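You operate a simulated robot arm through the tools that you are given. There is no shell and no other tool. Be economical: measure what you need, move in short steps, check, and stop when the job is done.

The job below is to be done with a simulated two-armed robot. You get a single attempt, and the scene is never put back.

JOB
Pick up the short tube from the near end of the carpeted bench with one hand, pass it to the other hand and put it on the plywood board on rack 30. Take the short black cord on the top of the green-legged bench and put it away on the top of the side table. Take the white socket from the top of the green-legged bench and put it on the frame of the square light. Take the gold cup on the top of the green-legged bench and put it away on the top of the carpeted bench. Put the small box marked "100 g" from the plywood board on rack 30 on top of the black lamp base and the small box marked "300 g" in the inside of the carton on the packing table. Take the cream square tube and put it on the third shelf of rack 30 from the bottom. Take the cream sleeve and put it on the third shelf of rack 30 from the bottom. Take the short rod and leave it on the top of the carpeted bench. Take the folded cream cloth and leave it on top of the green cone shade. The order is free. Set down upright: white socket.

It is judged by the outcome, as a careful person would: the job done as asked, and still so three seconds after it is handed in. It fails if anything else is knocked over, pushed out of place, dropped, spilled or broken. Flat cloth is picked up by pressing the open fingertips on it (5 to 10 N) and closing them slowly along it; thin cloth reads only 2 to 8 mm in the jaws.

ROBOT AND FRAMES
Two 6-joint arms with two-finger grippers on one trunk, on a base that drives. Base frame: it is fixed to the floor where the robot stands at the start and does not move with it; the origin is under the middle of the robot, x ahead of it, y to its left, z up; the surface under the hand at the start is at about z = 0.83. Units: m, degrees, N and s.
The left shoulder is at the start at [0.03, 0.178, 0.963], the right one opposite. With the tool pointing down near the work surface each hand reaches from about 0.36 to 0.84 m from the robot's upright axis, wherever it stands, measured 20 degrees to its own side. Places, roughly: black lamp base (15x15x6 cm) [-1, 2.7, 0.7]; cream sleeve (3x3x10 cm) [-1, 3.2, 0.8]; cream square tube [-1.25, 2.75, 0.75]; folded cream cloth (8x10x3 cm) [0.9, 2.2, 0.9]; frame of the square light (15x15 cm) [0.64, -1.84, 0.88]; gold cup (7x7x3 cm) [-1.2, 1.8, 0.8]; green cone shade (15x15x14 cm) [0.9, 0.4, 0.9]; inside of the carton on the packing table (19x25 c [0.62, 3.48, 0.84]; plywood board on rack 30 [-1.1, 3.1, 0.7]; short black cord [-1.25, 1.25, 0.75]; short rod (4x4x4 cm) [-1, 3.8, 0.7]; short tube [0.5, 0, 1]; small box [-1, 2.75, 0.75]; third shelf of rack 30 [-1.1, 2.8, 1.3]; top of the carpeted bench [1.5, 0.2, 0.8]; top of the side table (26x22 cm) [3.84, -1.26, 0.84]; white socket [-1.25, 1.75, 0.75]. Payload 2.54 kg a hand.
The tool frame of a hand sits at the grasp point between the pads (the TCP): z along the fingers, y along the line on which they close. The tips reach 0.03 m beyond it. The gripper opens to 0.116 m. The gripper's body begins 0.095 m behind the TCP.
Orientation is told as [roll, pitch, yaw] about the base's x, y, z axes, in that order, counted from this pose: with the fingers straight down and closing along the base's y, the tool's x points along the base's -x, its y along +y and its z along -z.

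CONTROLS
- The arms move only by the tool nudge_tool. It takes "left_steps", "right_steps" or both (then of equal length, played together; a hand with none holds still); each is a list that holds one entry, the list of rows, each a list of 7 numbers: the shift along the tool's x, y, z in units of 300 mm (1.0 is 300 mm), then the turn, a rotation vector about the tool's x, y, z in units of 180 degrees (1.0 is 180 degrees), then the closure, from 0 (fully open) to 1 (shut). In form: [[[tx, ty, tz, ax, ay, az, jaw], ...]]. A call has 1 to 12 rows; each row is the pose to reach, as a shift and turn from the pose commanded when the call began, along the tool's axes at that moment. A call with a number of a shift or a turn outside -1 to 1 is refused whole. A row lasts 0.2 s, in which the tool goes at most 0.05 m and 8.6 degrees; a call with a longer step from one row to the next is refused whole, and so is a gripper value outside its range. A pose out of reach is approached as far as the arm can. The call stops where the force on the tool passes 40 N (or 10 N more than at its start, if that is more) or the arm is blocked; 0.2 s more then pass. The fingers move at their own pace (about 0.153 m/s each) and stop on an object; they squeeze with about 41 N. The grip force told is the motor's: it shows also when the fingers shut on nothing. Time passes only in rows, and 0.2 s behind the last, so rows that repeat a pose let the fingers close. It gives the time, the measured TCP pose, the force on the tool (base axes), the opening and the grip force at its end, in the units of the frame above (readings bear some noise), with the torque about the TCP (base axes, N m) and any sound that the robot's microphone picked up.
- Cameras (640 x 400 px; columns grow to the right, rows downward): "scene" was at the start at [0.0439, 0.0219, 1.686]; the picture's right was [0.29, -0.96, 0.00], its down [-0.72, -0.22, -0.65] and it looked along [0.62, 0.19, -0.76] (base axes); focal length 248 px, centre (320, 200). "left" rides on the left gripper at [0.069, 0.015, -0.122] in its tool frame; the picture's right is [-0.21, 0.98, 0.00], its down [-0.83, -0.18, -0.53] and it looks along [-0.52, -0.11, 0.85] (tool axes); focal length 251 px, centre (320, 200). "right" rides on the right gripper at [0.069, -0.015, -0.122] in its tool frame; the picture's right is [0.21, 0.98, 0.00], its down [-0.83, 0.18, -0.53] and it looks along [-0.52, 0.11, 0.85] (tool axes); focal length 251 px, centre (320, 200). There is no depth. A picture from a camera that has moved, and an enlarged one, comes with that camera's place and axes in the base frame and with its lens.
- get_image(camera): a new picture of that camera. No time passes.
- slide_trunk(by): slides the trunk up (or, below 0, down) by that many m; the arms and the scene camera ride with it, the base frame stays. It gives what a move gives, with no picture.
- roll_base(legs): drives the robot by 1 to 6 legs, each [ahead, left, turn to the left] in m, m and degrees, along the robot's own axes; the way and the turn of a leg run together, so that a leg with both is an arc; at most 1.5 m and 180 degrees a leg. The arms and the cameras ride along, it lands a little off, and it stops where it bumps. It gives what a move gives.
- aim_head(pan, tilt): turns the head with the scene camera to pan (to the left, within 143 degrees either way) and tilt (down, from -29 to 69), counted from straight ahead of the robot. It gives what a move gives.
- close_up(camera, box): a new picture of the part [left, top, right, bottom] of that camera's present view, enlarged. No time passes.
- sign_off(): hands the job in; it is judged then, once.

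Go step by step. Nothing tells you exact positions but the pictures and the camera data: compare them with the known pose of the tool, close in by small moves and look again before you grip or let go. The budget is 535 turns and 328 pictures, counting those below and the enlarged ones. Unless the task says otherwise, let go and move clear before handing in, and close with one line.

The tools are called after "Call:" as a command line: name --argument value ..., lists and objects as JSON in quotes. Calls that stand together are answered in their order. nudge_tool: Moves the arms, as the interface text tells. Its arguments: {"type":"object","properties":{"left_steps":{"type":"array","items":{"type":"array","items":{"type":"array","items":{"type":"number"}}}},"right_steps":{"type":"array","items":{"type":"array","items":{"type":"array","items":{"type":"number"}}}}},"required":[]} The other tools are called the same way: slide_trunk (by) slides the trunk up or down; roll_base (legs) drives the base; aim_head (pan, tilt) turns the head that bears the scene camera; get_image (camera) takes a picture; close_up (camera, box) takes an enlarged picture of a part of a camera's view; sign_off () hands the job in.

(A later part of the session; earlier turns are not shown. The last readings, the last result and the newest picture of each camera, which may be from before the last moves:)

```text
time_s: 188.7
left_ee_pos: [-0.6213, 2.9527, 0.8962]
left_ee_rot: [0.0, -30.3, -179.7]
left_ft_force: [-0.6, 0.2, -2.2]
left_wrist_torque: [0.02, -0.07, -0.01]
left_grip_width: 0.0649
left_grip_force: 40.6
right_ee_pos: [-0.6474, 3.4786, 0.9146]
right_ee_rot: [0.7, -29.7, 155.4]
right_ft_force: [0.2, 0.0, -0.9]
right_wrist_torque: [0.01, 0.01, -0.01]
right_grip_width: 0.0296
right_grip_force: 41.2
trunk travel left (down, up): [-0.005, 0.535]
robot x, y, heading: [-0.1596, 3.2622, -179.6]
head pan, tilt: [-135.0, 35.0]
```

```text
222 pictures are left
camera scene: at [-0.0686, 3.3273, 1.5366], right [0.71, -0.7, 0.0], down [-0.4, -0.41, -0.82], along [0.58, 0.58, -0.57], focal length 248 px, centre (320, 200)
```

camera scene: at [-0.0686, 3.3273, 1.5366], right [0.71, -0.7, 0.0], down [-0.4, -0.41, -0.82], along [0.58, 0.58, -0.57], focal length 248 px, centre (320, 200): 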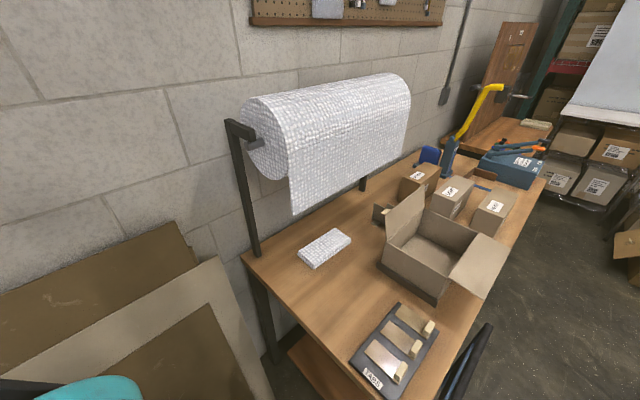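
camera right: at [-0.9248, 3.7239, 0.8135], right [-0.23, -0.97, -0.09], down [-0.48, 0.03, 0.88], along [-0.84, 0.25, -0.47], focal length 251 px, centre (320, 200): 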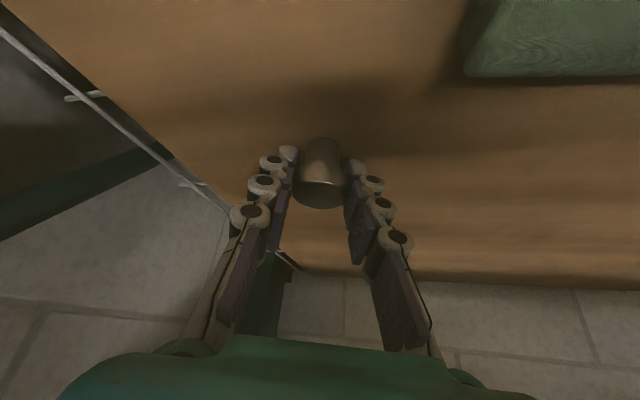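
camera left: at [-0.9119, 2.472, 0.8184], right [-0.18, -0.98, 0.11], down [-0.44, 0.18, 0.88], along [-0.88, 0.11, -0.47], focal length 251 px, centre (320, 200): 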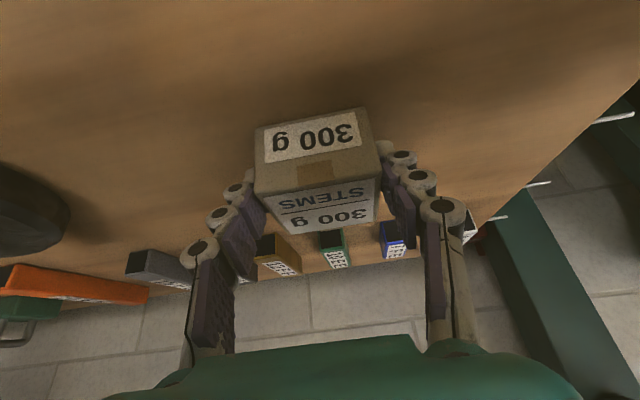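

The packing table's front edge is at y≈3.28 with the open carton near (0.62, 3.48); the small table with the cloth is at about x 0.86–1.4, y 2.1–2.5. I raise the trunk, go to about (0.48, 2.8) and face the packing table.

Call:
slide_trunk --by 0.27

Call:
roll_base --legs '[[0, 0.5, 0], [0, 0, -90.3], [0, -0.58, 0]]'

Call:
aim_head --pan 0 --tilt 50

Call:
get_image --camera "scene"

```text
time_s: 191.4
left_ee_pos: [-0.6214, 2.9532, 1.1661]
left_ee_rot: [-0.1, -30.2, -179.7]
left_ft_force: [-0.8, 0.3, -2.9]
left_wrist_torque: [0.0, -0.04, -0.01]
left_grip_width: 0.0653
left_grip_force: 41.1
right_ee_pos: [-0.6478, 3.4793, 1.1851]
right_ee_rot: [0.9, -29.7, 155.6]
right_ft_force: [-0.7, 0.0, -1.3]
right_wrist_torque: [0.03, 0.03, 0.01]
right_grip_width: 0.0294
right_grip_force: 41.2
trunk travel left (down, up): [-0.275, 0.265]
robot x, y, heading: [-0.1644, 3.2646, -180.0]
head pan, tilt: [-135.0, 35.0]
```

```text
time_s: 201.1
left_ee_pos: [0.1148, 3.232, 1.1663]
left_ee_rot: [0.0, -30.2, 90.1]
left_ft_force: [-0.1, -0.3, -2.8]
left_wrist_torque: [-0.07, 0.04, 0.0]
left_grip_width: 0.0651
left_grip_force: 41.2
right_ee_pos: [0.6388, 3.2541, 1.1854]
right_ee_rot: [0.8, -29.6, 65.2]
right_ft_force: [-0.1, -0.2, 0.4]
right_wrist_torque: [-0.03, 0.01, 0.02]
right_grip_width: 0.0297
right_grip_force: 40.9
trunk travel left (down, up): [-0.275, 0.265]
robot x, y, heading: [0.4266, 2.7697, 90.1]
head pan, tilt: [-135.0, 35.0]
```

```text
time_s: 203.3
left_ee_pos: [0.1126, 3.2312, 1.1674]
left_ee_rot: [0.0, -30.1, 90.1]
left_ft_force: [0.1, 0.0, -2.3]
left_wrist_torque: [-0.02, 0.0, -0.02]
left_grip_width: 0.0652
left_grip_force: 40.8
right_ee_pos: [0.6391, 3.2554, 1.1857]
right_ee_rot: [0.8, -29.7, 65.2]
right_ft_force: [0.1, -0.2, -0.1]
right_wrist_torque: [-0.01, -0.02, 0.01]
right_grip_width: 0.0298
right_grip_force: 41.0
trunk travel left (down, up): [-0.275, 0.265]
robot x, y, heading: [0.426, 2.7683, 89.8]
head pan, tilt: [0.0, 50.0]
```

```text
221 pictures are left
camera scene: at [0.4234, 2.8143, 1.7849], right [1.0, 0.0, 0.0], down [0.0, -0.77, -0.64], along [0.0, 0.64, -0.77], focal length 248 px, centre (320, 200)
```

scene: 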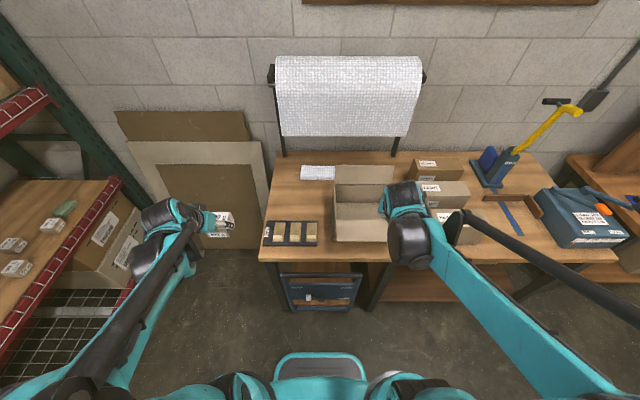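

I can see the carton; the right hand is in the way. I move the right hand aside and back.

Call:
nudge_tool --right_steps '[[[0, -0.14, 0, 0, 0, 0, 1], [0.05, -0.28, -0.05, 0, 0, 0, 1], [0.1, -0.42, -0.1, 0, 0, 0, 1], [0.15, -0.55, -0.15, 0, 0, 0, 1]]]'

Call:
get_image --camera "scene"

Call:
close_up --camera "scene" --box '[260, 150, 420, 250]'

```text
time_s: 204.3
left_ee_pos: [0.1123, 3.2305, 1.1659]
left_ee_rot: [-0.1, -30.3, 90.1]
left_ft_force: [-0.3, -0.6, -2.7]
left_wrist_torque: [-0.06, -0.01, 0.02]
left_grip_width: 0.0652
left_grip_force: 41.1
right_ee_pos: [0.7649, 3.1288, 1.2008]
right_ee_rot: [0.8, -29.7, 65.3]
right_ft_force: [-0.7, -0.1, -0.6]
right_wrist_torque: [0.06, 0.01, 0.0]
right_grip_width: 0.0299
right_grip_force: 41.4
trunk travel left (down, up): [-0.275, 0.265]
robot x, y, heading: [0.4245, 2.7668, 90.1]
head pan, tilt: [0.0, 50.0]
```

```text
220 pictures are left
camera scene: at [0.4229, 2.8125, 1.7849], right [1.0, 0.0, 0.0], down [0.0, -0.77, -0.64], along [0.0, 0.64, -0.77], focal length 248 px, centre (320, 200)
```

scene: 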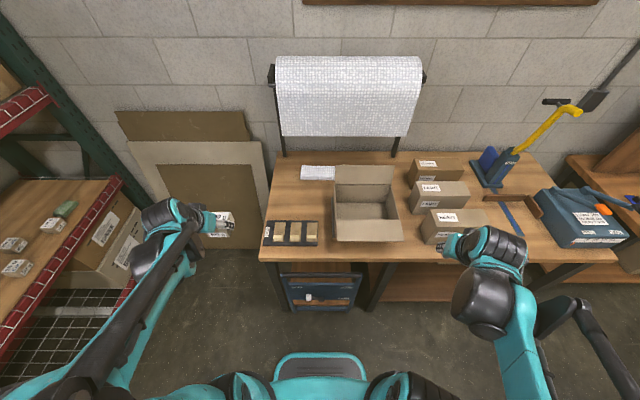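

```text
4.00 times, centred on (340, 200) of scene
camera zoom: at [0.4229, 2.8125, 1.7849], right [1.0, 0.0, 0.0], down [0.0, -0.77, -0.64], along [0.0, 0.64, -0.77], focal length 992 px, centre (240, 200)
```

zoom: 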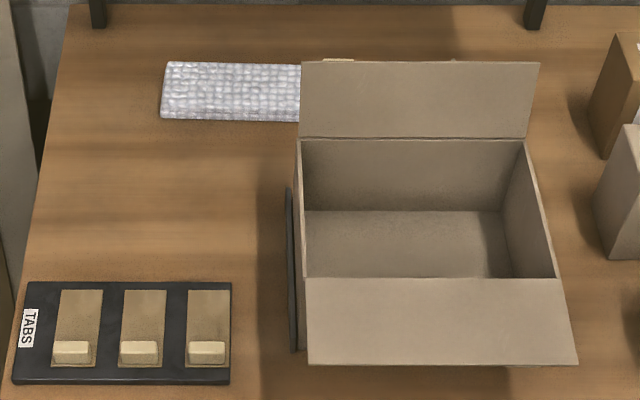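

Carton interior: x≈0.49–0.735, y≈3.39–3.575, rim z≈0.98, floor ≈0.85. I shift the base slightly and bring the left hand with the box over it.

Call:
roll_base --legs '[[0, -0.06, 0]]'

Call:
nudge_tool --left_steps '[[[-0.048, -0.15, 0.028, 0, 0, 0, 1], [-0.096, -0.3, 0.056, 0, 0, 0, 1], [-0.144, -0.45, 0.084, 0, 0, 0, 1], [-0.193, -0.6, 0.112, 0, 0, 0, 1], [-0.24, -0.75, 0.14, 0, 0, 0, 1], [-0.289, -0.9, 0.167, 0, 0, 0, 1]]]'

Call:
get_image --camera "scene"

```text
time_s: 205.2
left_ee_pos: [0.1758, 3.2308, 1.1669]
left_ee_rot: [0.1, -30.2, 90.0]
left_ft_force: [1.3, 0.0, -2.8]
left_wrist_torque: [-0.04, 0.05, 0.03]
left_grip_width: 0.0648
left_grip_force: 40.5
right_ee_pos: [0.8257, 3.1302, 1.1992]
right_ee_rot: [1.0, -29.6, 65.2]
right_ft_force: [1.7, -0.8, -0.1]
right_wrist_torque: [0.01, 0.03, 0.03]
right_grip_width: 0.0295
right_grip_force: 40.6
trunk travel left (down, up): [-0.275, 0.265]
robot x, y, heading: [0.4823, 2.7684, 90.2]
head pan, tilt: [0.0, 50.0]
```

```text
time_s: 206.7
left_ee_pos: [0.4448, 3.3329, 1.1665]
left_ee_rot: [0.1, -30.1, 90.1]
left_ft_force: [-0.1, 0.5, -3.3]
left_wrist_torque: [-0.04, 0.03, 0.01]
left_grip_width: 0.0652
left_grip_force: 40.8
right_ee_pos: [0.8261, 3.1314, 1.199]
right_ee_rot: [0.9, -29.6, 65.2]
right_ft_force: [0.4, 0.6, -0.4]
right_wrist_torque: [-0.01, 0.07, 0.0]
right_grip_width: 0.0292
right_grip_force: 41.3
trunk travel left (down, up): [-0.275, 0.265]
robot x, y, heading: [0.4857, 2.7682, 90.3]
head pan, tilt: [0.0, 50.0]
```

```text
218 pictures are left
camera scene: at [0.4854, 2.816, 1.7848], right [1.0, 0.0, 0.0], down [0.0, -0.77, -0.64], along [0.0, 0.64, -0.77], focal length 248 px, centre (320, 200)
```

scene: 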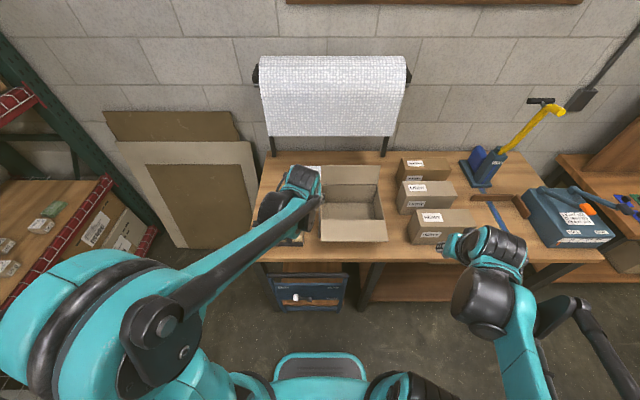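

Call:
nudge_tool --left_steps '[[[-0.07, -0.1, 0.05, 0, 0, 0, 1], [-0.14, -0.2, 0.12, 0, 0, 0, 1], [-0.21, -0.3, 0.19, 0, 0, 0, 1], [-0.28, -0.4, 0.27, 0, 0, 0, 1], [-0.34, -0.48, 0.34, 0, 0, 0, 1], [-0.405, -0.557, 0.411, 0, 0, 0, 1], [-0.405, -0.557, 0.411, 0, 0, 0, 1]]]'

Call:
get_image --camera "left"

Call:
close_up --camera "scene" --box '[260, 130, 420, 230]'

```text
time_s: 208.2
left_ee_pos: [0.6104, 3.4979, 1.1223]
left_ee_rot: [0.0, -30.2, 90.0]
left_ft_force: [0.7, -0.5, -3.4]
left_wrist_torque: [-0.03, -0.04, -0.03]
left_grip_width: 0.0649
left_grip_force: 41.6
right_ee_pos: [0.8236, 3.1289, 1.1998]
right_ee_rot: [0.8, -29.7, 65.2]
right_ft_force: [0.6, -1.2, -0.2]
right_wrist_torque: [0.02, -0.04, -0.01]
right_grip_width: 0.0298
right_grip_force: 40.9
trunk travel left (down, up): [-0.275, 0.265]
robot x, y, heading: [0.482, 2.7696, 90.0]
head pan, tilt: [0.0, 50.0]
```

```text
217 pictures are left
camera left: at [0.5953, 3.3751, 1.1921], right [-0.98, 0.18, 0.11], down [0.18, 0.45, 0.88], along [0.11, 0.88, -0.47], focal length 251 px, centre (320, 200)
```

left: 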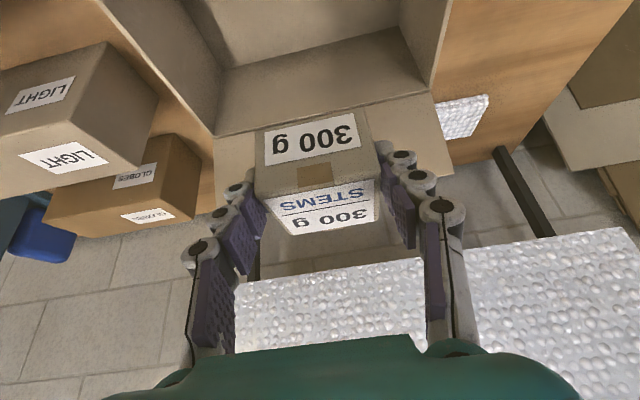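

```text
4.00 times, centred on (340, 180) of scene
camera zoom: at [0.4823, 2.8131, 1.7849], right [1.0, 0.0, 0.0], down [0.0, -0.77, -0.64], along [0.0, 0.64, -0.77], focal length 992 px, centre (240, 280)
```

zoom: 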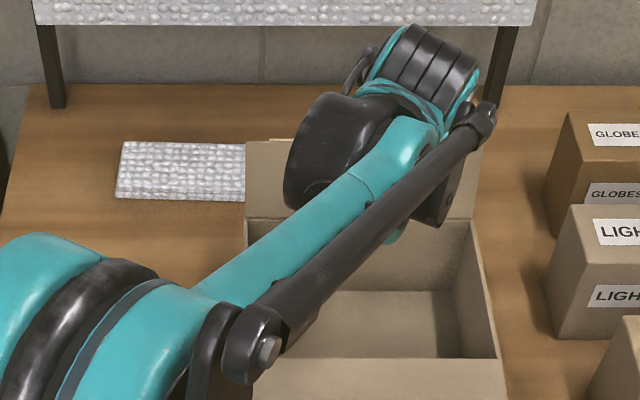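

The box is centred over the carton. I lower into it.

Call:
nudge_tool --left_steps '[[[0.066, 0, 0.115, 0, 0, 0, 1], [0.133, 0, 0.23, 0, 0, 0, 1], [0.2, 0, 0.346, 0, 0, 0, 1], [0.266, 0, 0.461, 0, 0, 0, 1], [0.32, 0, 0.555, 0, 0, 0, 1], [0.32, 0, 0.555, 0, 0, 0, 1]]]'

Call:
get_image --camera "left"

Call:
close_up --camera "scene" --box '[260, 130, 420, 230]'

```text
time_s: 209.7
left_ee_pos: [0.6105, 3.4993, 0.9291]
left_ee_rot: [-0.1, -30.2, 90.1]
left_ft_force: [-0.4, -1.1, -2.6]
left_wrist_torque: [-0.06, 0.03, 0.01]
left_grip_width: 0.0651
left_grip_force: 40.7
right_ee_pos: [0.8242, 3.1293, 1.1996]
right_ee_rot: [0.9, -29.7, 65.2]
right_ft_force: [-0.6, 0.5, 0.1]
right_wrist_torque: [0.04, -0.01, -0.03]
right_grip_width: 0.0295
right_grip_force: 41.1
trunk travel left (down, up): [-0.275, 0.265]
robot x, y, heading: [0.4873, 2.7678, 90.1]
head pan, tilt: [0.0, 50.0]
```

```text
215 pictures are left
camera left: at [0.5953, 3.376, 0.9986], right [-0.98, 0.18, 0.11], down [0.18, 0.45, 0.88], along [0.11, 0.88, -0.47], focal length 251 px, centre (320, 200)
```

left: 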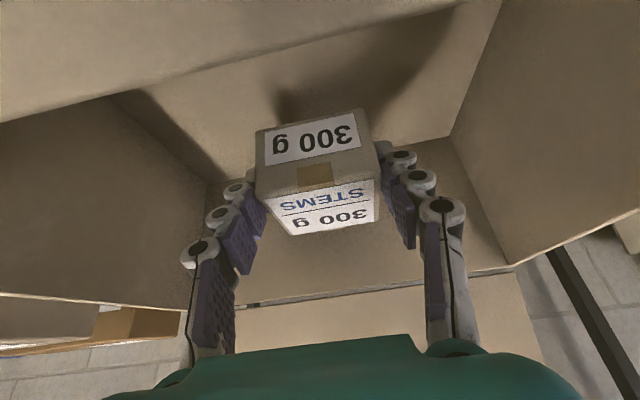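

```text
4.00 times, centred on (340, 180) of scene
camera zoom: at [0.4833, 2.814, 1.7849], right [1.0, 0.0, 0.0], down [0.0, -0.77, -0.64], along [0.0, 0.64, -0.77], focal length 992 px, centre (240, 280)
```

zoom: 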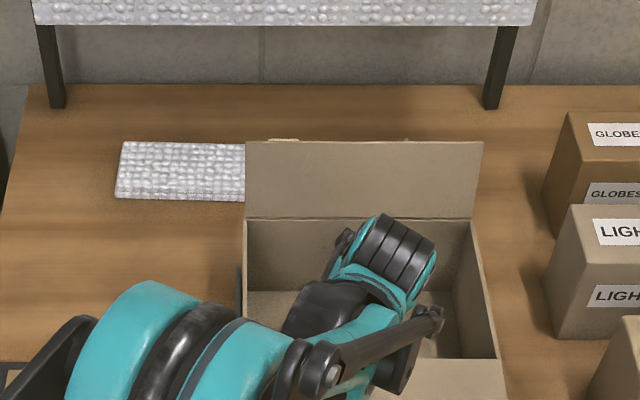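

I shift 1.2 cm deeper for clearance from the front flap, and lower gently.

Call:
nudge_tool --left_steps '[[[-0.035, 0, 0.02, 0, 0, 0, 1], [-0.027, 0, 0.034, 0, 0, 0, 1], [-0.019, 0, 0.048, 0, 0, 0, 1], [-0.01, 0, 0.063, 0, 0, 0, 1], [-0.002, 0, 0.077, 0, 0, 0, 1], [0.006, 0, 0.092, 0, 0, 0, 1]]]'

Call:
nudge_tool --left_steps '[[[0.0083, 0, 0.0144, 0, 0, 0, 1], [0.0166, 0, 0.0289, 0, 0, 0, 1], [0.025, 0, 0.043, 0, 0, 0, 1], [0.033, 0, 0.0577, 0, 0, 0, 1]]]'

Call:
get_image --camera "left"

```text
time_s: 210.8
left_ee_pos: [0.6109, 3.5138, 0.9183]
left_ee_rot: [-0.1, -30.3, 90.1]
left_ft_force: [-0.9, -2.9, 18.5]
left_wrist_torque: [-2.87, 0.23, -0.04]
left_grip_width: 0.065
left_grip_force: 41.1
right_ee_pos: [0.8243, 3.1283, 1.2015]
right_ee_rot: [0.9, -29.7, 65.2]
right_ft_force: [-0.5, 0.1, 0.0]
right_wrist_torque: [0.0, -0.01, 0.01]
right_grip_width: 0.0298
right_grip_force: 40.3
trunk travel left (down, up): [-0.275, 0.265]
robot x, y, heading: [0.4847, 2.7684, 90.1]
head pan, tilt: [0.0, 50.0]
stopped in row 5 (left hand): the force on the tool passed its limit at 50 N (the readings are from after the stop); the commanded pose is now the measured one
```

```text
time_s: 211.1
left_ee_pos: [0.6098, 3.5122, 0.918]
left_ee_rot: [0.0, -30.5, 90.1]
left_ft_force: [-1.9, -5.6, 21.3]
left_wrist_torque: [-2.95, 0.1, -0.19]
left_grip_width: 0.065
left_grip_force: 41.0
right_ee_pos: [0.8244, 3.1293, 1.2015]
right_ee_rot: [0.9, -29.9, 65.1]
right_ft_force: [-0.8, -0.3, -1.4]
right_wrist_torque: [-0.06, -0.01, -0.02]
right_grip_width: 0.0296
right_grip_force: 40.7
trunk travel left (down, up): [-0.275, 0.265]
robot x, y, heading: [0.4827, 2.767, 90.2]
head pan, tilt: [0.0, 50.0]
stopped in row 1 (left hand): the force on the tool passed its limit at 48 N (the readings are from after the stop); the commanded pose is now the measured one
```

```text
213 pictures are left
camera left: at [0.596, 3.389, 0.9868], right [-0.98, 0.18, 0.11], down [0.18, 0.44, 0.88], along [0.12, 0.88, -0.47], focal length 251 px, centre (320, 200)
```

left: 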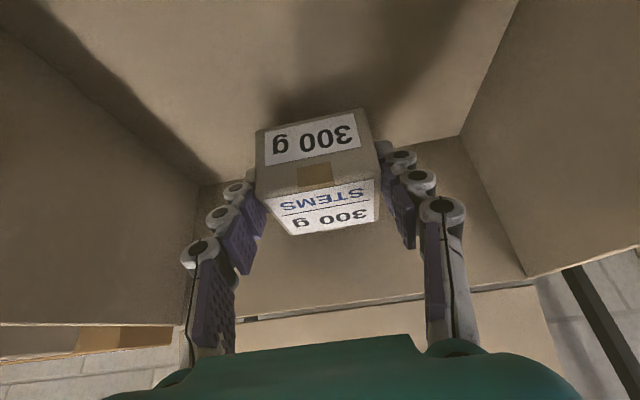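

The hand's rear is resting on the carton's front rim (large torque), so I lift out. I'll turn the hand 90° so it fits along the carton's longer side.

Call:
nudge_tool --left_steps '[[[-0.03, 0, -0.05, 0, 0, 0, 1], [-0.1, 0, -0.16, 0, 0, 0, 1], [-0.16, 0, -0.27, 0, 0, 0, 1], [-0.22, 0, -0.38, 0, 0, 0, 1], [-0.28, 0, -0.48, 0, 0, 0, 1], [-0.333, 0, -0.577, 0, 0, 0, 1]]]'

Call:
nudge_tool --left_steps '[[[0, 0, 0, 0.0227, 0, 0.0394, 1], [0, 0, 0, 0.0455, 0, 0.0787, 1], [0, 0, 0, 0.0682, 0, 0.118, 1], [0, 0, 0, 0.0909, 0, 0.1575, 1], [0, 0, 0, 0.1136, 0, 0.1968, 1], [0, 0, 0, 0.1364, 0, 0.2362, 1], [0, 0, 0, 0.1591, 0, 0.2756, 1], [0, 0, 0, 0.1818, 0, 0.315, 1], [0, 0, 0, 0.2045, 0, 0.3543, 1], [0, 0, 0, 0.2273, 0, 0.3936, 1], [0, 0, 0, 0.25, 0, 0.433, 1]]]'

Call:
get_image --camera "scene"

Call:
get_image --camera "left"

```text
time_s: 212.5
left_ee_pos: [0.6117, 3.5122, 1.1163]
left_ee_rot: [-0.1, -30.4, 90.0]
left_ft_force: [-0.5, -1.0, -2.0]
left_wrist_torque: [-0.08, 0.03, 0.01]
left_grip_width: 0.0653
left_grip_force: 41.1
right_ee_pos: [0.825, 3.1294, 1.2014]
right_ee_rot: [0.9, -29.7, 65.2]
right_ft_force: [0.4, 0.5, -0.2]
right_wrist_torque: [0.02, -0.03, -0.02]
right_grip_width: 0.0293
right_grip_force: 41.1
trunk travel left (down, up): [-0.275, 0.265]
robot x, y, heading: [0.4822, 2.7639, 90.0]
head pan, tilt: [0.0, 50.0]
```

```text
time_s: 214.9
left_ee_pos: [0.6119, 3.5129, 1.1131]
left_ee_rot: [0.3, -30.2, -0.3]
left_ft_force: [-1.1, -0.8, -3.1]
left_wrist_torque: [0.0, 0.08, -0.01]
left_grip_width: 0.0654
left_grip_force: 40.4
right_ee_pos: [0.8257, 3.132, 1.201]
right_ee_rot: [0.7, -29.6, 65.2]
right_ft_force: [-0.3, 0.7, -0.5]
right_wrist_torque: [0.0, -0.01, 0.02]
right_grip_width: 0.0295
right_grip_force: 41.4
trunk travel left (down, up): [-0.275, 0.265]
robot x, y, heading: [0.4855, 2.7689, 90.0]
head pan, tilt: [0.0, 50.0]
```

```text
212 pictures are left
camera scene: at [0.4834, 2.8158, 1.7848], right [1.0, 0.0, 0.0], down [0.0, -0.77, -0.64], along [0.0, 0.64, -0.77], focal length 248 px, centre (320, 200)
```

scene: 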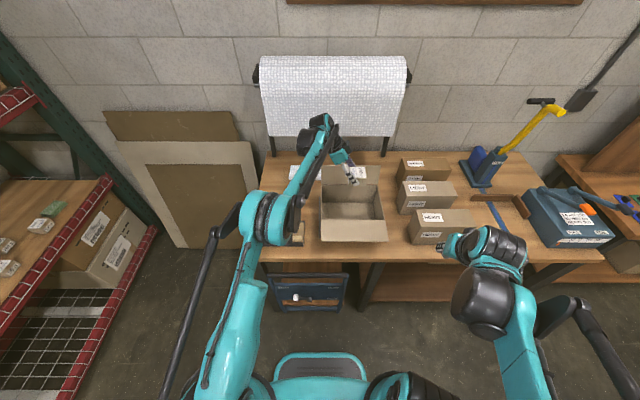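

```text
211 pictures are left
camera left: at [0.4901, 3.5268, 1.1842], right [0.19, 0.98, 0.11], down [0.45, -0.19, 0.87], along [0.87, -0.11, -0.47], focal length 251 px, centre (320, 200)
```

left: 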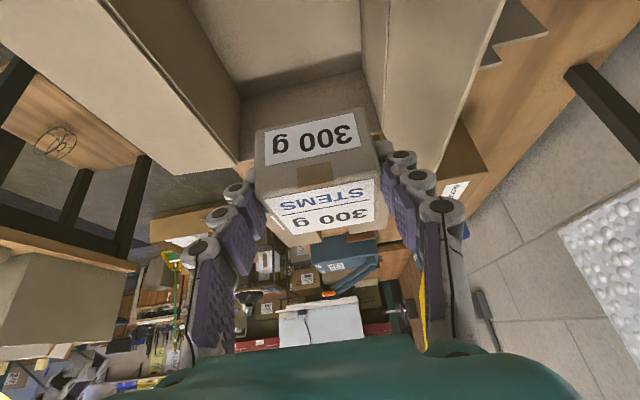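

Good: now I shift to x≈0.655, y≈3.483 and lower into the carton.

Call:
nudge_tool --left_steps '[[[-0.06, -0.05, 0.036, 0, 0, 0, 1], [-0.124, -0.1, 0.072, 0, 0, 0, 1], [-0.06, -0.1, 0.182, 0, 0, 0, 1], [0.0, -0.1, 0.287, 0, 0, 0, 1], [0.06, -0.1, 0.39, 0, 0, 0, 1], [0.12, -0.1, 0.495, 0, 0, 0, 1], [0.181, -0.1, 0.6, 0, 0, 0, 1], [0.181, -0.1, 0.6, 0, 0, 0, 1]]]'

Call:
get_image --camera "left"

Call:
close_up --camera "scene" --box '[260, 130, 420, 230]'

```text
time_s: 216.7
left_ee_pos: [0.6525, 3.4834, 0.9305]
left_ee_rot: [0.5, -30.1, -0.3]
left_ft_force: [-0.4, 0.6, -1.9]
left_wrist_torque: [0.01, 0.07, 0.02]
left_grip_width: 0.0652
left_grip_force: 41.3
right_ee_pos: [0.8246, 3.1304, 1.2009]
right_ee_rot: [0.9, -29.8, 65.3]
right_ft_force: [-0.3, -0.6, -0.8]
right_wrist_torque: [0.0, -0.02, 0.0]
right_grip_width: 0.0295
right_grip_force: 41.7
trunk travel left (down, up): [-0.275, 0.265]
robot x, y, heading: [0.4847, 2.7659, 90.2]
head pan, tilt: [0.0, 50.0]
```

```text
210 pictures are left
camera left: at [0.5324, 3.4961, 1.0009], right [0.19, 0.98, 0.11], down [0.45, -0.19, 0.87], along [0.88, -0.11, -0.47], focal length 251 px, centre (320, 200)
```

left: 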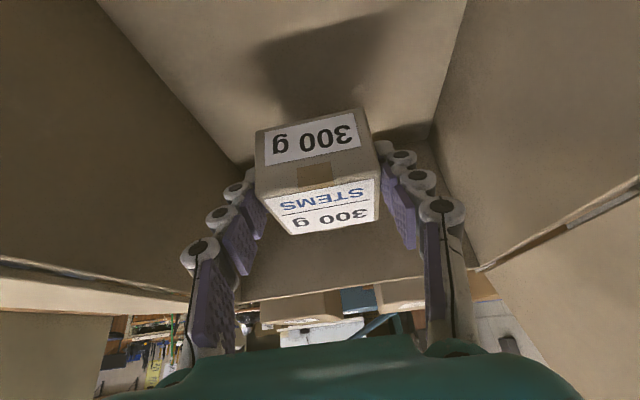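

```text
4.00 times, centred on (340, 180) of scene
camera zoom: at [0.4835, 2.8142, 1.7849], right [1.0, 0.0, 0.0], down [0.0, -0.77, -0.64], along [0.0, 0.64, -0.77], focal length 992 px, centre (240, 280)
```

zoom: 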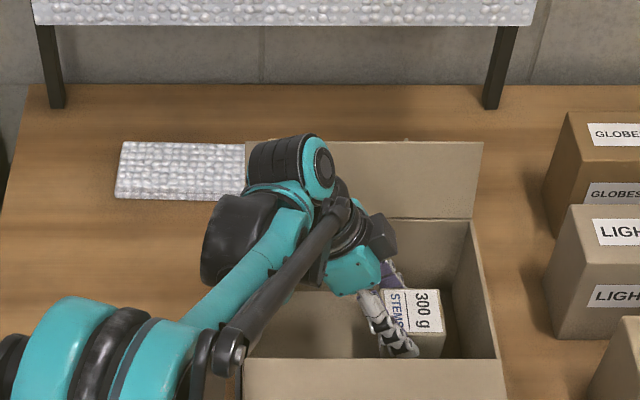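

Well inside now. Lower to the carton floor in small steps.

Call:
nudge_tool --left_steps '[[[0.0083, 0, 0.0144, 0, 0, 0, 1], [0.0166, 0, 0.0289, 0, 0, 0, 1], [0.025, 0, 0.043, 0, 0, 0, 1], [0.033, 0, 0.0577, 0, 0, 0, 1], [0.0417, 0, 0.072, 0, 0, 0, 1], [0.05, 0, 0.0866, 0, 0, 0, 1]]]'

Call:
nudge_tool --left_steps '[[[0.0067, 0, 0.0115, 0, 0, 0, 1], [0.0133, 0, 0.0231, 0, 0, 0, 1], [0.02, 0, 0.0346, 0, 0, 0, 1]]]'

Call:
get_image --camera "left"

```text
time_s: 218.1
left_ee_pos: [0.655, 3.4845, 0.9021]
left_ee_rot: [0.4, -30.1, -0.2]
left_ft_force: [-0.7, 0.0, -3.3]
left_wrist_torque: [-0.02, 0.04, 0.01]
left_grip_width: 0.065
left_grip_force: 40.7
right_ee_pos: [0.8249, 3.1318, 1.2005]
right_ee_rot: [0.8, -29.7, 65.2]
right_ft_force: [-0.4, -0.3, -1.1]
right_wrist_torque: [0.01, 0.01, 0.02]
right_grip_width: 0.0296
right_grip_force: 40.8
trunk travel left (down, up): [-0.275, 0.265]
robot x, y, heading: [0.485, 2.7663, 89.9]
head pan, tilt: [0.0, 50.0]
```

```text
time_s: 218.9
left_ee_pos: [0.654, 3.4852, 0.8888]
left_ee_rot: [0.4, -30.1, -0.2]
left_ft_force: [0.1, 0.6, -3.3]
left_wrist_torque: [-0.02, 0.02, -0.04]
left_grip_width: 0.065
left_grip_force: 41.5
right_ee_pos: [0.8251, 3.1312, 1.2006]
right_ee_rot: [0.8, -29.6, 65.2]
right_ft_force: [0.2, 0.1, -0.7]
right_wrist_torque: [0.01, 0.01, 0.01]
right_grip_width: 0.0294
right_grip_force: 40.9
trunk travel left (down, up): [-0.275, 0.265]
robot x, y, heading: [0.4849, 2.7717, 90.3]
head pan, tilt: [0.0, 50.0]
```

```text
208 pictures are left
camera left: at [0.5334, 3.4974, 0.9594], right [0.19, 0.98, 0.11], down [0.45, -0.19, 0.87], along [0.88, -0.11, -0.47], focal length 251 px, centre (320, 200)
```

left: 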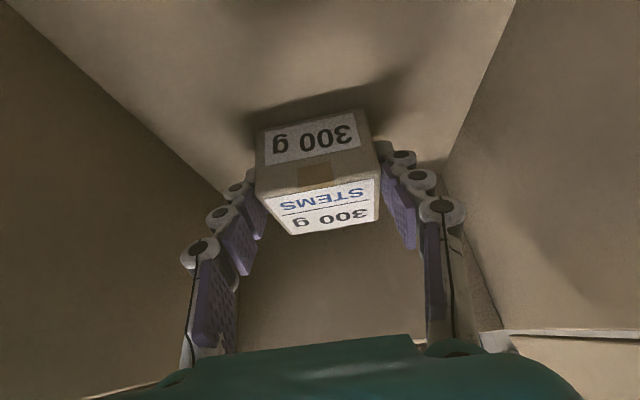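

Call:
nudge_tool --left_steps '[[[0.005, 0, 0.0087, 0, 0, 0, 1], [0.01, 0, 0.0173, 0, 0, 0, 1], [0.015, 0, 0.026, 0, 0, 0, 1], [0.02, 0, 0.0346, 0, 0, 0, 1]]]'

Call:
nudge_tool --left_steps '[[[0.005, 0, 0.0087, 0, 0, 0, 1], [0.01, 0, 0.0173, 0, 0, 0, 1], [0.015, 0, 0.026, 0, 0, 0, 1]]]'

```text
time_s: 219.9
left_ee_pos: [0.6536, 3.484, 0.8807]
left_ee_rot: [0.7, -30.2, -0.4]
left_ft_force: [-1.0, 10.2, 38.1]
left_wrist_torque: [0.36, -0.53, 0.18]
left_grip_width: 0.0655
left_grip_force: 40.6
right_ee_pos: [0.8238, 3.1279, 1.2018]
right_ee_rot: [0.9, -29.8, 65.2]
right_ft_force: [-0.3, -0.1, -1.0]
right_wrist_torque: [-0.03, -0.02, 0.0]
right_grip_width: 0.0296
right_grip_force: 40.7
trunk travel left (down, up): [-0.275, 0.265]
robot x, y, heading: [0.4822, 2.7699, 90.0]
head pan, tilt: [0.0, 50.0]
```

```text
time_s: 220.6
left_ee_pos: [0.6539, 3.4825, 0.8756]
left_ee_rot: [0.4, -30.3, -0.1]
left_ft_force: [-5.6, -8.2, 21.9]
left_wrist_torque: [-0.77, 0.32, -0.26]
left_grip_width: 0.0653
left_grip_force: 40.6
right_ee_pos: [0.8228, 3.1274, 1.2004]
right_ee_rot: [0.9, -29.8, 65.2]
right_ft_force: [0.3, 0.0, -1.0]
right_wrist_torque: [-0.01, -0.02, 0.02]
right_grip_width: 0.0294
right_grip_force: 40.7
trunk travel left (down, up): [-0.275, 0.265]
robot x, y, heading: [0.4855, 2.7665, 89.9]
head pan, tilt: [0.0, 50.0]
stopped in row 3 (left hand): the force on the tool passed its limit at 52 N (the readings are from after the stop); the commanded pose is now the measured one
```

On the floor. I relieve, open, and lift straight out.

Call:
nudge_tool --left_steps '[[[-0.007, 0, -0.012, 0, 0, 0, 1], [-0.007, 0, -0.012, 0, 0, 0, 0.4], [-0.007, 0, -0.012, 0, 0, 0, 0.3], [-0.007, 0, -0.012, 0, 0, 0, 0.25], [-0.04, 0, -0.07, 0, 0, 0, 0.25], [-0.1, 0, -0.18, 0, 0, 0, 0.25], [-0.17, 0, -0.29, 0, 0, 0, 0.25], [-0.24, 0, -0.41, 0, 0, 0, 0.25], [-0.3, 0, -0.52, 0, 0, 0, 0.25], [-0.36, 0, -0.62, 0, 0, 0, 0.25], [-0.42, 0, -0.72, 0, 0, 0, 0.25]]]'

Call:
close_up --camera "scene" --box '[260, 130, 420, 230]'

Call:
get_image --camera "left"

```text
time_s: 223.0
left_ee_pos: [0.655, 3.4824, 1.1241]
left_ee_rot: [0.5, -30.2, -0.2]
left_ft_force: [0.0, 0.3, 1.0]
left_wrist_torque: [0.02, -0.01, 0.05]
left_grip_width: 0.0866
left_grip_force: 0.1
right_ee_pos: [0.8245, 3.1306, 1.1999]
right_ee_rot: [0.9, -29.7, 65.2]
right_ft_force: [-0.4, -0.7, -0.9]
right_wrist_torque: [0.0, -0.02, 0.01]
right_grip_width: 0.0295
right_grip_force: 40.6
trunk travel left (down, up): [-0.275, 0.265]
robot x, y, heading: [0.4829, 2.772, 89.9]
head pan, tilt: [0.0, 50.0]
```

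```text
4.00 times, centred on (340, 180) of scene
camera zoom: at [0.4833, 2.8135, 1.7849], right [1.0, 0.0, 0.0], down [0.0, -0.77, -0.64], along [0.0, 0.64, -0.77], focal length 992 px, centre (240, 280)
```

zoom: 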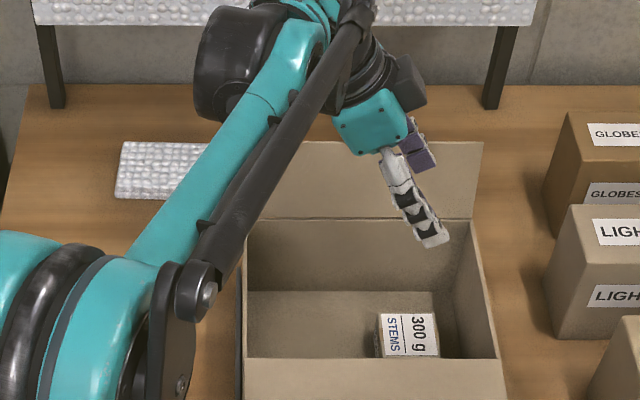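

```text
206 pictures are left
camera left: at [0.5338, 3.4945, 1.1934], right [0.19, 0.98, 0.11], down [0.45, -0.19, 0.88], along [0.88, -0.11, -0.47], focal length 251 px, centre (320, 200)
```

left: 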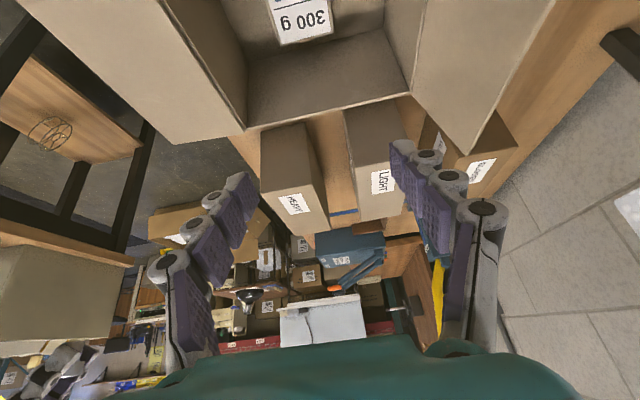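

The 300 g box lies in the carton. I turn the left hand back and retract it, then head for the cloth.

Call:
nudge_tool --left_steps '[[[0, 0, 0, -0.0227, 0, -0.0394, 0.25], [0, 0, 0, -0.0455, 0, -0.0787, 0.25], [0, 0, 0, -0.0682, 0, -0.118, 0.25], [0, 0, 0, -0.0909, 0, -0.1575, 0.25], [0, 0, 0, -0.1136, 0, -0.1968, 0.25], [0, 0, 0, -0.1364, 0, -0.2362, 0.25], [0, 0, 0, -0.1591, 0, -0.2756, 0.25], [0, 0, 0, -0.1818, 0, -0.315, 0.25], [0, 0, 0, -0.2045, 0, -0.3543, 0.25], [0, 0, 0, -0.2273, 0, -0.3936, 0.25], [0, 0, 0, -0.25, 0, -0.433, 0.25]]]'

Call:
nudge_tool --left_steps '[[[0.1, 0.08, -0.06, 0, 0, 0, 0.25], [0.2, 0.2, -0.12, 0, 0, 0, 0.25], [0.3, 0.32, -0.17, 0, 0, 0, 0.25], [0.4, 0.44, -0.22, 0, 0, 0, 0.25], [0.48, 0.54, -0.28, 0, 0.04, 0, 0.25], [0.55, 0.64, -0.32, 0, 0.08, 0, 0.25], [0.62, 0.74, -0.36, 0, 0.12, 0, 0.25], [0.7, 0.84, -0.4, 0, 0.167, 0, 0.25], [0.7, 0.84, -0.4, 0, 0.167, 0, 0.25]]]'

Call:
roll_base --legs '[[0, 0.25, 0], [-0.57, 0, 0]]'

Call:
aim_head --pan -80 --tilt 45

Call:
get_image --camera "scene"

```text
time_s: 225.4
left_ee_pos: [0.6562, 3.4836, 1.1215]
left_ee_rot: [-0.2, -30.4, 90.3]
left_ft_force: [-0.2, -0.5, -0.1]
left_wrist_torque: [0.04, 0.02, 0.03]
left_grip_width: 0.0871
left_grip_force: 0.0
right_ee_pos: [0.826, 3.1299, 1.1997]
right_ee_rot: [0.9, -29.5, 65.1]
right_ft_force: [0.5, 0.1, 0.8]
right_wrist_torque: [-0.01, 0.05, 0.02]
right_grip_width: 0.0294
right_grip_force: 40.9
trunk travel left (down, up): [-0.275, 0.265]
robot x, y, heading: [0.4833, 2.77, 90.2]
head pan, tilt: [0.0, 50.0]
```

```text
refused: row 2 steps farther than a row can; nothing moved
```

```text
time_s: 230.1
left_ee_pos: [0.4058, 2.9162, 1.1234]
left_ee_rot: [-0.2, -30.3, 89.8]
left_ft_force: [0.1, -1.0, 1.2]
left_wrist_torque: [0.02, 0.02, -0.04]
left_grip_width: 0.0871
left_grip_force: 0.1
right_ee_pos: [0.5747, 2.5623, 1.2011]
right_ee_rot: [0.8, -29.7, 64.9]
right_ft_force: [0.5, -0.2, 0.0]
right_wrist_torque: [-0.02, -0.01, 0.01]
right_grip_width: 0.0297
right_grip_force: 40.7
trunk travel left (down, up): [-0.275, 0.265]
robot x, y, heading: [0.2289, 2.2019, 90.0]
head pan, tilt: [0.0, 50.0]
```

```text
time_s: 231.6
left_ee_pos: [0.4048, 2.9151, 1.1216]
left_ee_rot: [-0.2, -30.4, 89.9]
left_ft_force: [0.0, 0.5, -0.2]
left_wrist_torque: [0.01, 0.01, 0.01]
left_grip_width: 0.0871
left_grip_force: 0.0
right_ee_pos: [0.5755, 2.5623, 1.1997]
right_ee_rot: [1.0, -29.7, 65.1]
right_ft_force: [-0.3, 0.4, 0.0]
right_wrist_torque: [0.0, -0.01, 0.0]
right_grip_width: 0.0296
right_grip_force: 40.3
trunk travel left (down, up): [-0.275, 0.265]
robot x, y, heading: [0.2329, 2.2011, 89.6]
head pan, tilt: [-80.0, 45.0]
```

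```text
205 pictures are left
camera scene: at [0.3118, 2.1843, 1.7918], right [0.17, -0.98, 0.0], down [-0.7, -0.12, -0.71], along [0.7, 0.12, -0.71], focal length 248 px, centre (320, 200)
```

scene: 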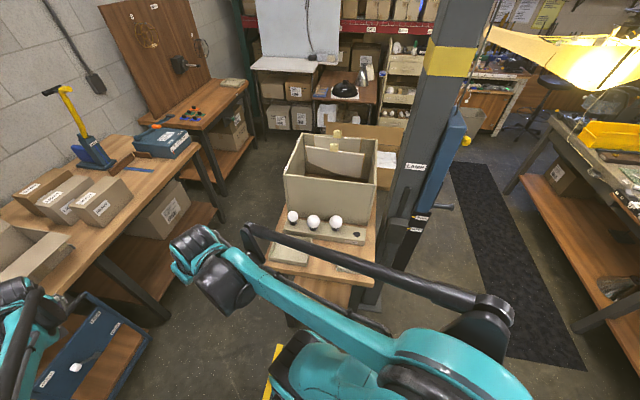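

Left hand needs retracting (smaller steps), to a vertical pose.

Call:
nudge_tool --left_steps '[[[0.075, 0.1, -0.043, 0, 0.017, 0, 0.25], [0.15, 0.2, -0.087, 0, 0.033, 0, 0.25], [0.225, 0.3, -0.13, 0, 0.05, 0, 0.25], [0.3, 0.4, -0.173, 0, 0.067, 0, 0.25], [0.375, 0.5, -0.217, 0, 0.084, 0, 0.25], [0.45, 0.6, -0.26, 0, 0.1, 0, 0.25], [0.525, 0.7, -0.303, 0, 0.117, 0, 0.25], [0.6, 0.8, -0.347, 0, 0.134, 0, 0.25], [0.675, 0.9, -0.39, 0, 0.15, 0, 0.25], [0.75, 1.0, -0.433, 0, 0.168, 0, 0.25]]]'

Call:
roll_base --legs '[[0, 0.1, 0], [0, 0, -90]]'

Call:
aim_head --pan 0 --tilt 45

Call:
get_image --camera "scene"

```text
time_s: 233.8
left_ee_pos: [0.103, 2.6549, 1.1207]
left_ee_rot: [-0.2, -0.1, 89.8]
left_ft_force: [0.5, -0.6, 0.3]
left_wrist_torque: [0.04, -0.06, 0.01]
left_grip_width: 0.0869
left_grip_force: 0.0
right_ee_pos: [0.574, 2.561, 1.2002]
right_ee_rot: [0.9, -29.7, 65.1]
right_ft_force: [0.5, -0.3, 0.0]
right_wrist_torque: [-0.03, 0.03, 0.01]
right_grip_width: 0.0297
right_grip_force: 41.1
trunk travel left (down, up): [-0.275, 0.265]
robot x, y, heading: [0.2312, 2.203, 90.0]
head pan, tilt: [-80.0, 45.0]
```

```text
time_s: 238.8
left_ee_pos: [0.5885, 2.3255, 1.1209]
left_ee_rot: [-0.2, -0.1, -0.3]
left_ft_force: [-0.4, 0.3, -0.9]
left_wrist_torque: [-0.03, 0.01, -0.01]
left_grip_width: 0.0868
left_grip_force: 0.0
right_ee_pos: [0.491, 1.8578, 1.2002]
right_ee_rot: [0.9, -29.7, -25.2]
right_ft_force: [-0.2, 1.1, 0.2]
right_wrist_torque: [0.02, 0.05, 0.03]
right_grip_width: 0.0297
right_grip_force: 41.1
trunk travel left (down, up): [-0.275, 0.265]
robot x, y, heading: [0.1303, 2.2015, -0.0]
head pan, tilt: [-80.0, 45.0]
```

```text
time_s: 240.3
left_ee_pos: [0.5877, 2.3277, 1.1207]
left_ee_rot: [-0.2, -0.1, -0.3]
left_ft_force: [0.7, 0.4, 0.5]
left_wrist_torque: [0.02, 0.0, -0.02]
left_grip_width: 0.0871
left_grip_force: 0.0
right_ee_pos: [0.4917, 1.8581, 1.2009]
right_ee_rot: [1.0, -29.7, -25.2]
right_ft_force: [-0.5, 0.2, -0.6]
right_wrist_torque: [0.01, 0.01, 0.01]
right_grip_width: 0.0295
right_grip_force: 41.2
trunk travel left (down, up): [-0.275, 0.265]
robot x, y, heading: [0.1327, 2.2012, -0.2]
head pan, tilt: [0.0, 45.0]
```

```text
204 pictures are left
camera scene: at [0.1834, 2.1997, 1.7918], right [-0.01, -1.0, 0.0], down [-0.71, 0.0, -0.71], along [0.71, 0.0, -0.71], focal length 248 px, centre (320, 200)
```

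scene: 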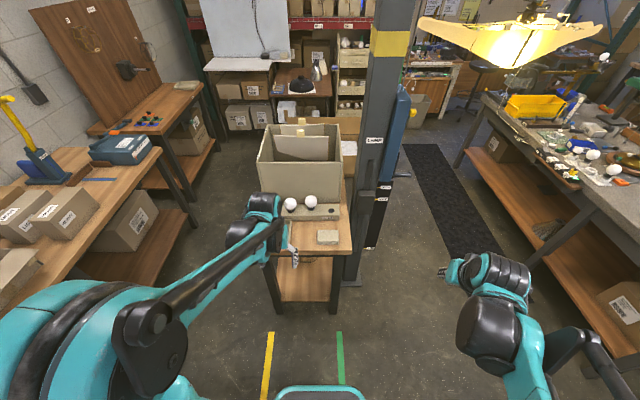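

Call:
close_up --camera "scene" --box '[250, 170, 378, 250]'

Call:
get_image --camera "left"

```text
5.00 times, centred on (314, 210) of scene
camera zoom: at [0.1834, 2.1997, 1.7918], right [-0.01, -1.0, 0.0], down [-0.71, 0.0, -0.71], along [0.71, 0.0, -0.71], focal length 1239 px, centre (350, 150)
```

zoom: 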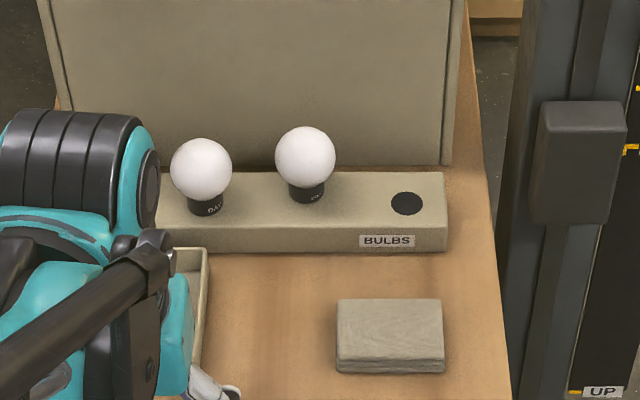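

```text
202 pictures are left
camera left: at [0.5196, 2.3412, 1.2414], right [0.22, 0.98, 0.0], down [0.82, -0.19, 0.54], along [0.52, -0.12, -0.84], focal length 251 px, centre (320, 200)
```

left: 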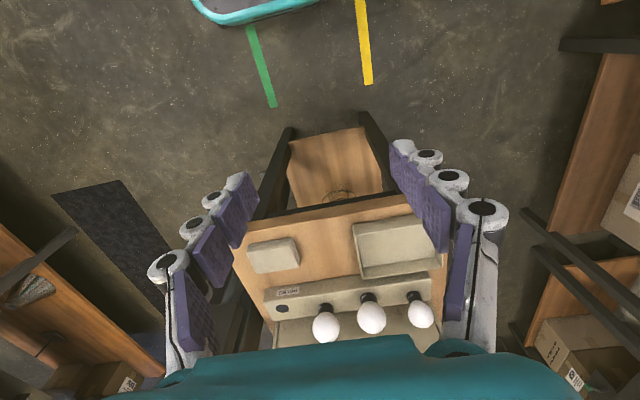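

The folded cloth (≈8×10×3 cm) is at about (0.89, 2.16), top z≈0.86. I drive closer, with the left hand over it, and turn the left hand 90° to grip its short side.

Call:
roll_base --legs '[[0.2, -0.17, 0.2]]'

Call:
nudge_tool --left_steps '[[[0, 0, 0, 0, 0, -0.045, 0.25], [0, 0, 0, 0, 0, -0.09, 0.25], [0, 0, 0, 0, 0, -0.135, 0.25], [0, 0, 0, 0, 0, -0.18, 0.25], [0, 0, 0, 0, 0, -0.225, 0.2], [0, 0, 0, 0, 0, -0.27, 0.1], [0, 0, 0, 0, 0, -0.315, 0.1], [0, 0, 0, 0, 0, -0.36, 0.1], [0, 0, 0, 0, 0, -0.405, 0.1], [0, 0, 0, 0, 0, -0.45, 0.1], [0, 0, 0, 0, 0, -0.495, 0.1]]]'

Call:
get_image --camera "left"

Call:
get_image --camera "scene"

```text
time_s: 242.2
left_ee_pos: [0.7877, 2.1577, 1.1193]
left_ee_rot: [-0.1, -0.2, -0.4]
left_ft_force: [0.5, -1.2, 0.1]
left_wrist_torque: [0.04, -0.01, -0.04]
left_grip_width: 0.087
left_grip_force: 0.1
right_ee_pos: [0.6931, 1.6877, 1.1993]
right_ee_rot: [0.8, -29.7, -25.1]
right_ft_force: [0.0, -0.3, 0.4]
right_wrist_torque: [0.0, 0.01, 0.01]
right_grip_width: 0.0295
right_grip_force: 41.2
trunk travel left (down, up): [-0.275, 0.265]
robot x, y, heading: [0.3339, 2.034, -0.4]
head pan, tilt: [0.0, 45.0]
```

```text
time_s: 244.6
left_ee_pos: [0.7888, 2.1572, 1.1213]
left_ee_rot: [-0.2, 0.3, 88.9]
left_ft_force: [-0.6, 0.0, 0.4]
left_wrist_torque: [0.01, -0.02, -0.03]
left_grip_width: 0.1044
left_grip_force: 0.1
right_ee_pos: [0.6919, 1.688, 1.2006]
right_ee_rot: [0.9, -29.6, -25.2]
right_ft_force: [0.4, 0.0, -0.3]
right_wrist_torque: [0.01, 0.01, -0.01]
right_grip_width: 0.0298
right_grip_force: 41.4
trunk travel left (down, up): [-0.275, 0.265]
robot x, y, heading: [0.3336, 2.0305, -0.1]
head pan, tilt: [0.0, 45.0]
```

```text
201 pictures are left
camera left: at [0.772, 2.0869, 1.2419], right [-0.97, 0.23, 0.0], down [0.2, 0.82, 0.53], along [0.13, 0.52, -0.85], focal length 251 px, centre (320, 200)
```

left: 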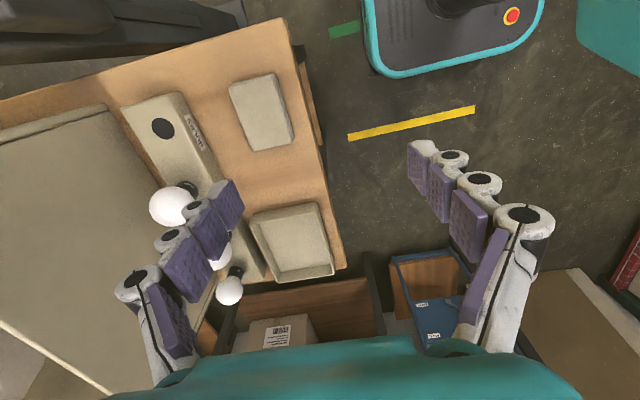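

```text
200 pictures are left
camera scene: at [0.3832, 2.0291, 1.7918], right [0.0, -1.0, 0.0], down [-0.71, 0.0, -0.71], along [0.71, 0.0, -0.71], focal length 248 px, centre (320, 200)
```

scene: 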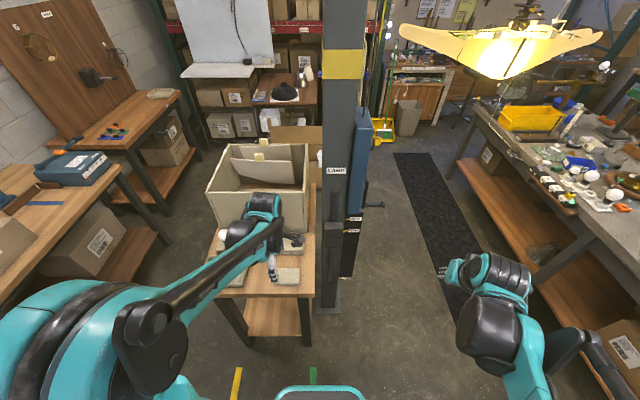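

Cloth centre ≈(0.880, 2.157). I move over it and lower part way, then check.

Call:
nudge_tool --left_steps '[[[0, -0.1, 0, 0, 0, 0, 0.1], [0, -0.2, 0, 0, 0, 0, 0.05], [0, -0.304, 0.05, 0, 0, 0, 0], [0, -0.304, 0.2, 0, 0, 0, 0], [0, -0.304, 0.35, 0, 0, 0, 0], [0, -0.304, 0.5, 0, 0, 0, 0], [0, -0.304, 0.55, 0, 0, 0, 0]]]'

Call:
get_image --camera "left"

Call:
close_up --camera "scene" --box '[220, 220, 348, 300]'

```text
time_s: 246.2
left_ee_pos: [0.8805, 2.1557, 0.9556]
left_ee_rot: [-0.1, 0.1, 88.7]
left_ft_force: [-0.1, 0.0, -0.3]
left_wrist_torque: [0.0, 0.02, -0.03]
left_grip_width: 0.116
left_grip_force: 0.1
right_ee_pos: [0.6931, 1.687, 1.1998]
right_ee_rot: [0.9, -29.6, -25.2]
right_ft_force: [0.3, -1.1, -1.1]
right_wrist_torque: [-0.02, 0.03, -0.02]
right_grip_width: 0.0296
right_grip_force: 41.0
trunk travel left (down, up): [-0.275, 0.265]
robot x, y, heading: [0.3335, 2.0319, -0.5]
head pan, tilt: [0.0, 45.0]
```

```text
199 pictures are left
camera left: at [0.8633, 2.0843, 1.077], right [-0.97, 0.24, 0.0], down [0.2, 0.82, 0.53], along [0.13, 0.52, -0.85], focal length 251 px, centre (320, 200)
```

left: 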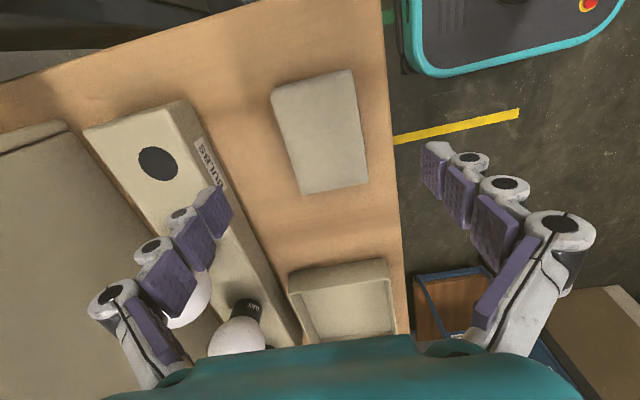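

```text
5.00 times, centred on (284, 260) of scene
camera zoom: at [0.383, 2.0291, 1.7918], right [0.0, -1.0, 0.0], down [-0.71, 0.0, -0.71], along [0.71, 0.0, -0.71], focal length 1239 px, centre (500, -100)
```

zoom: 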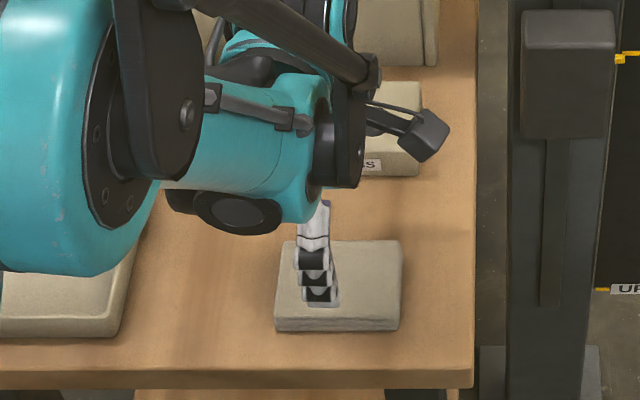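

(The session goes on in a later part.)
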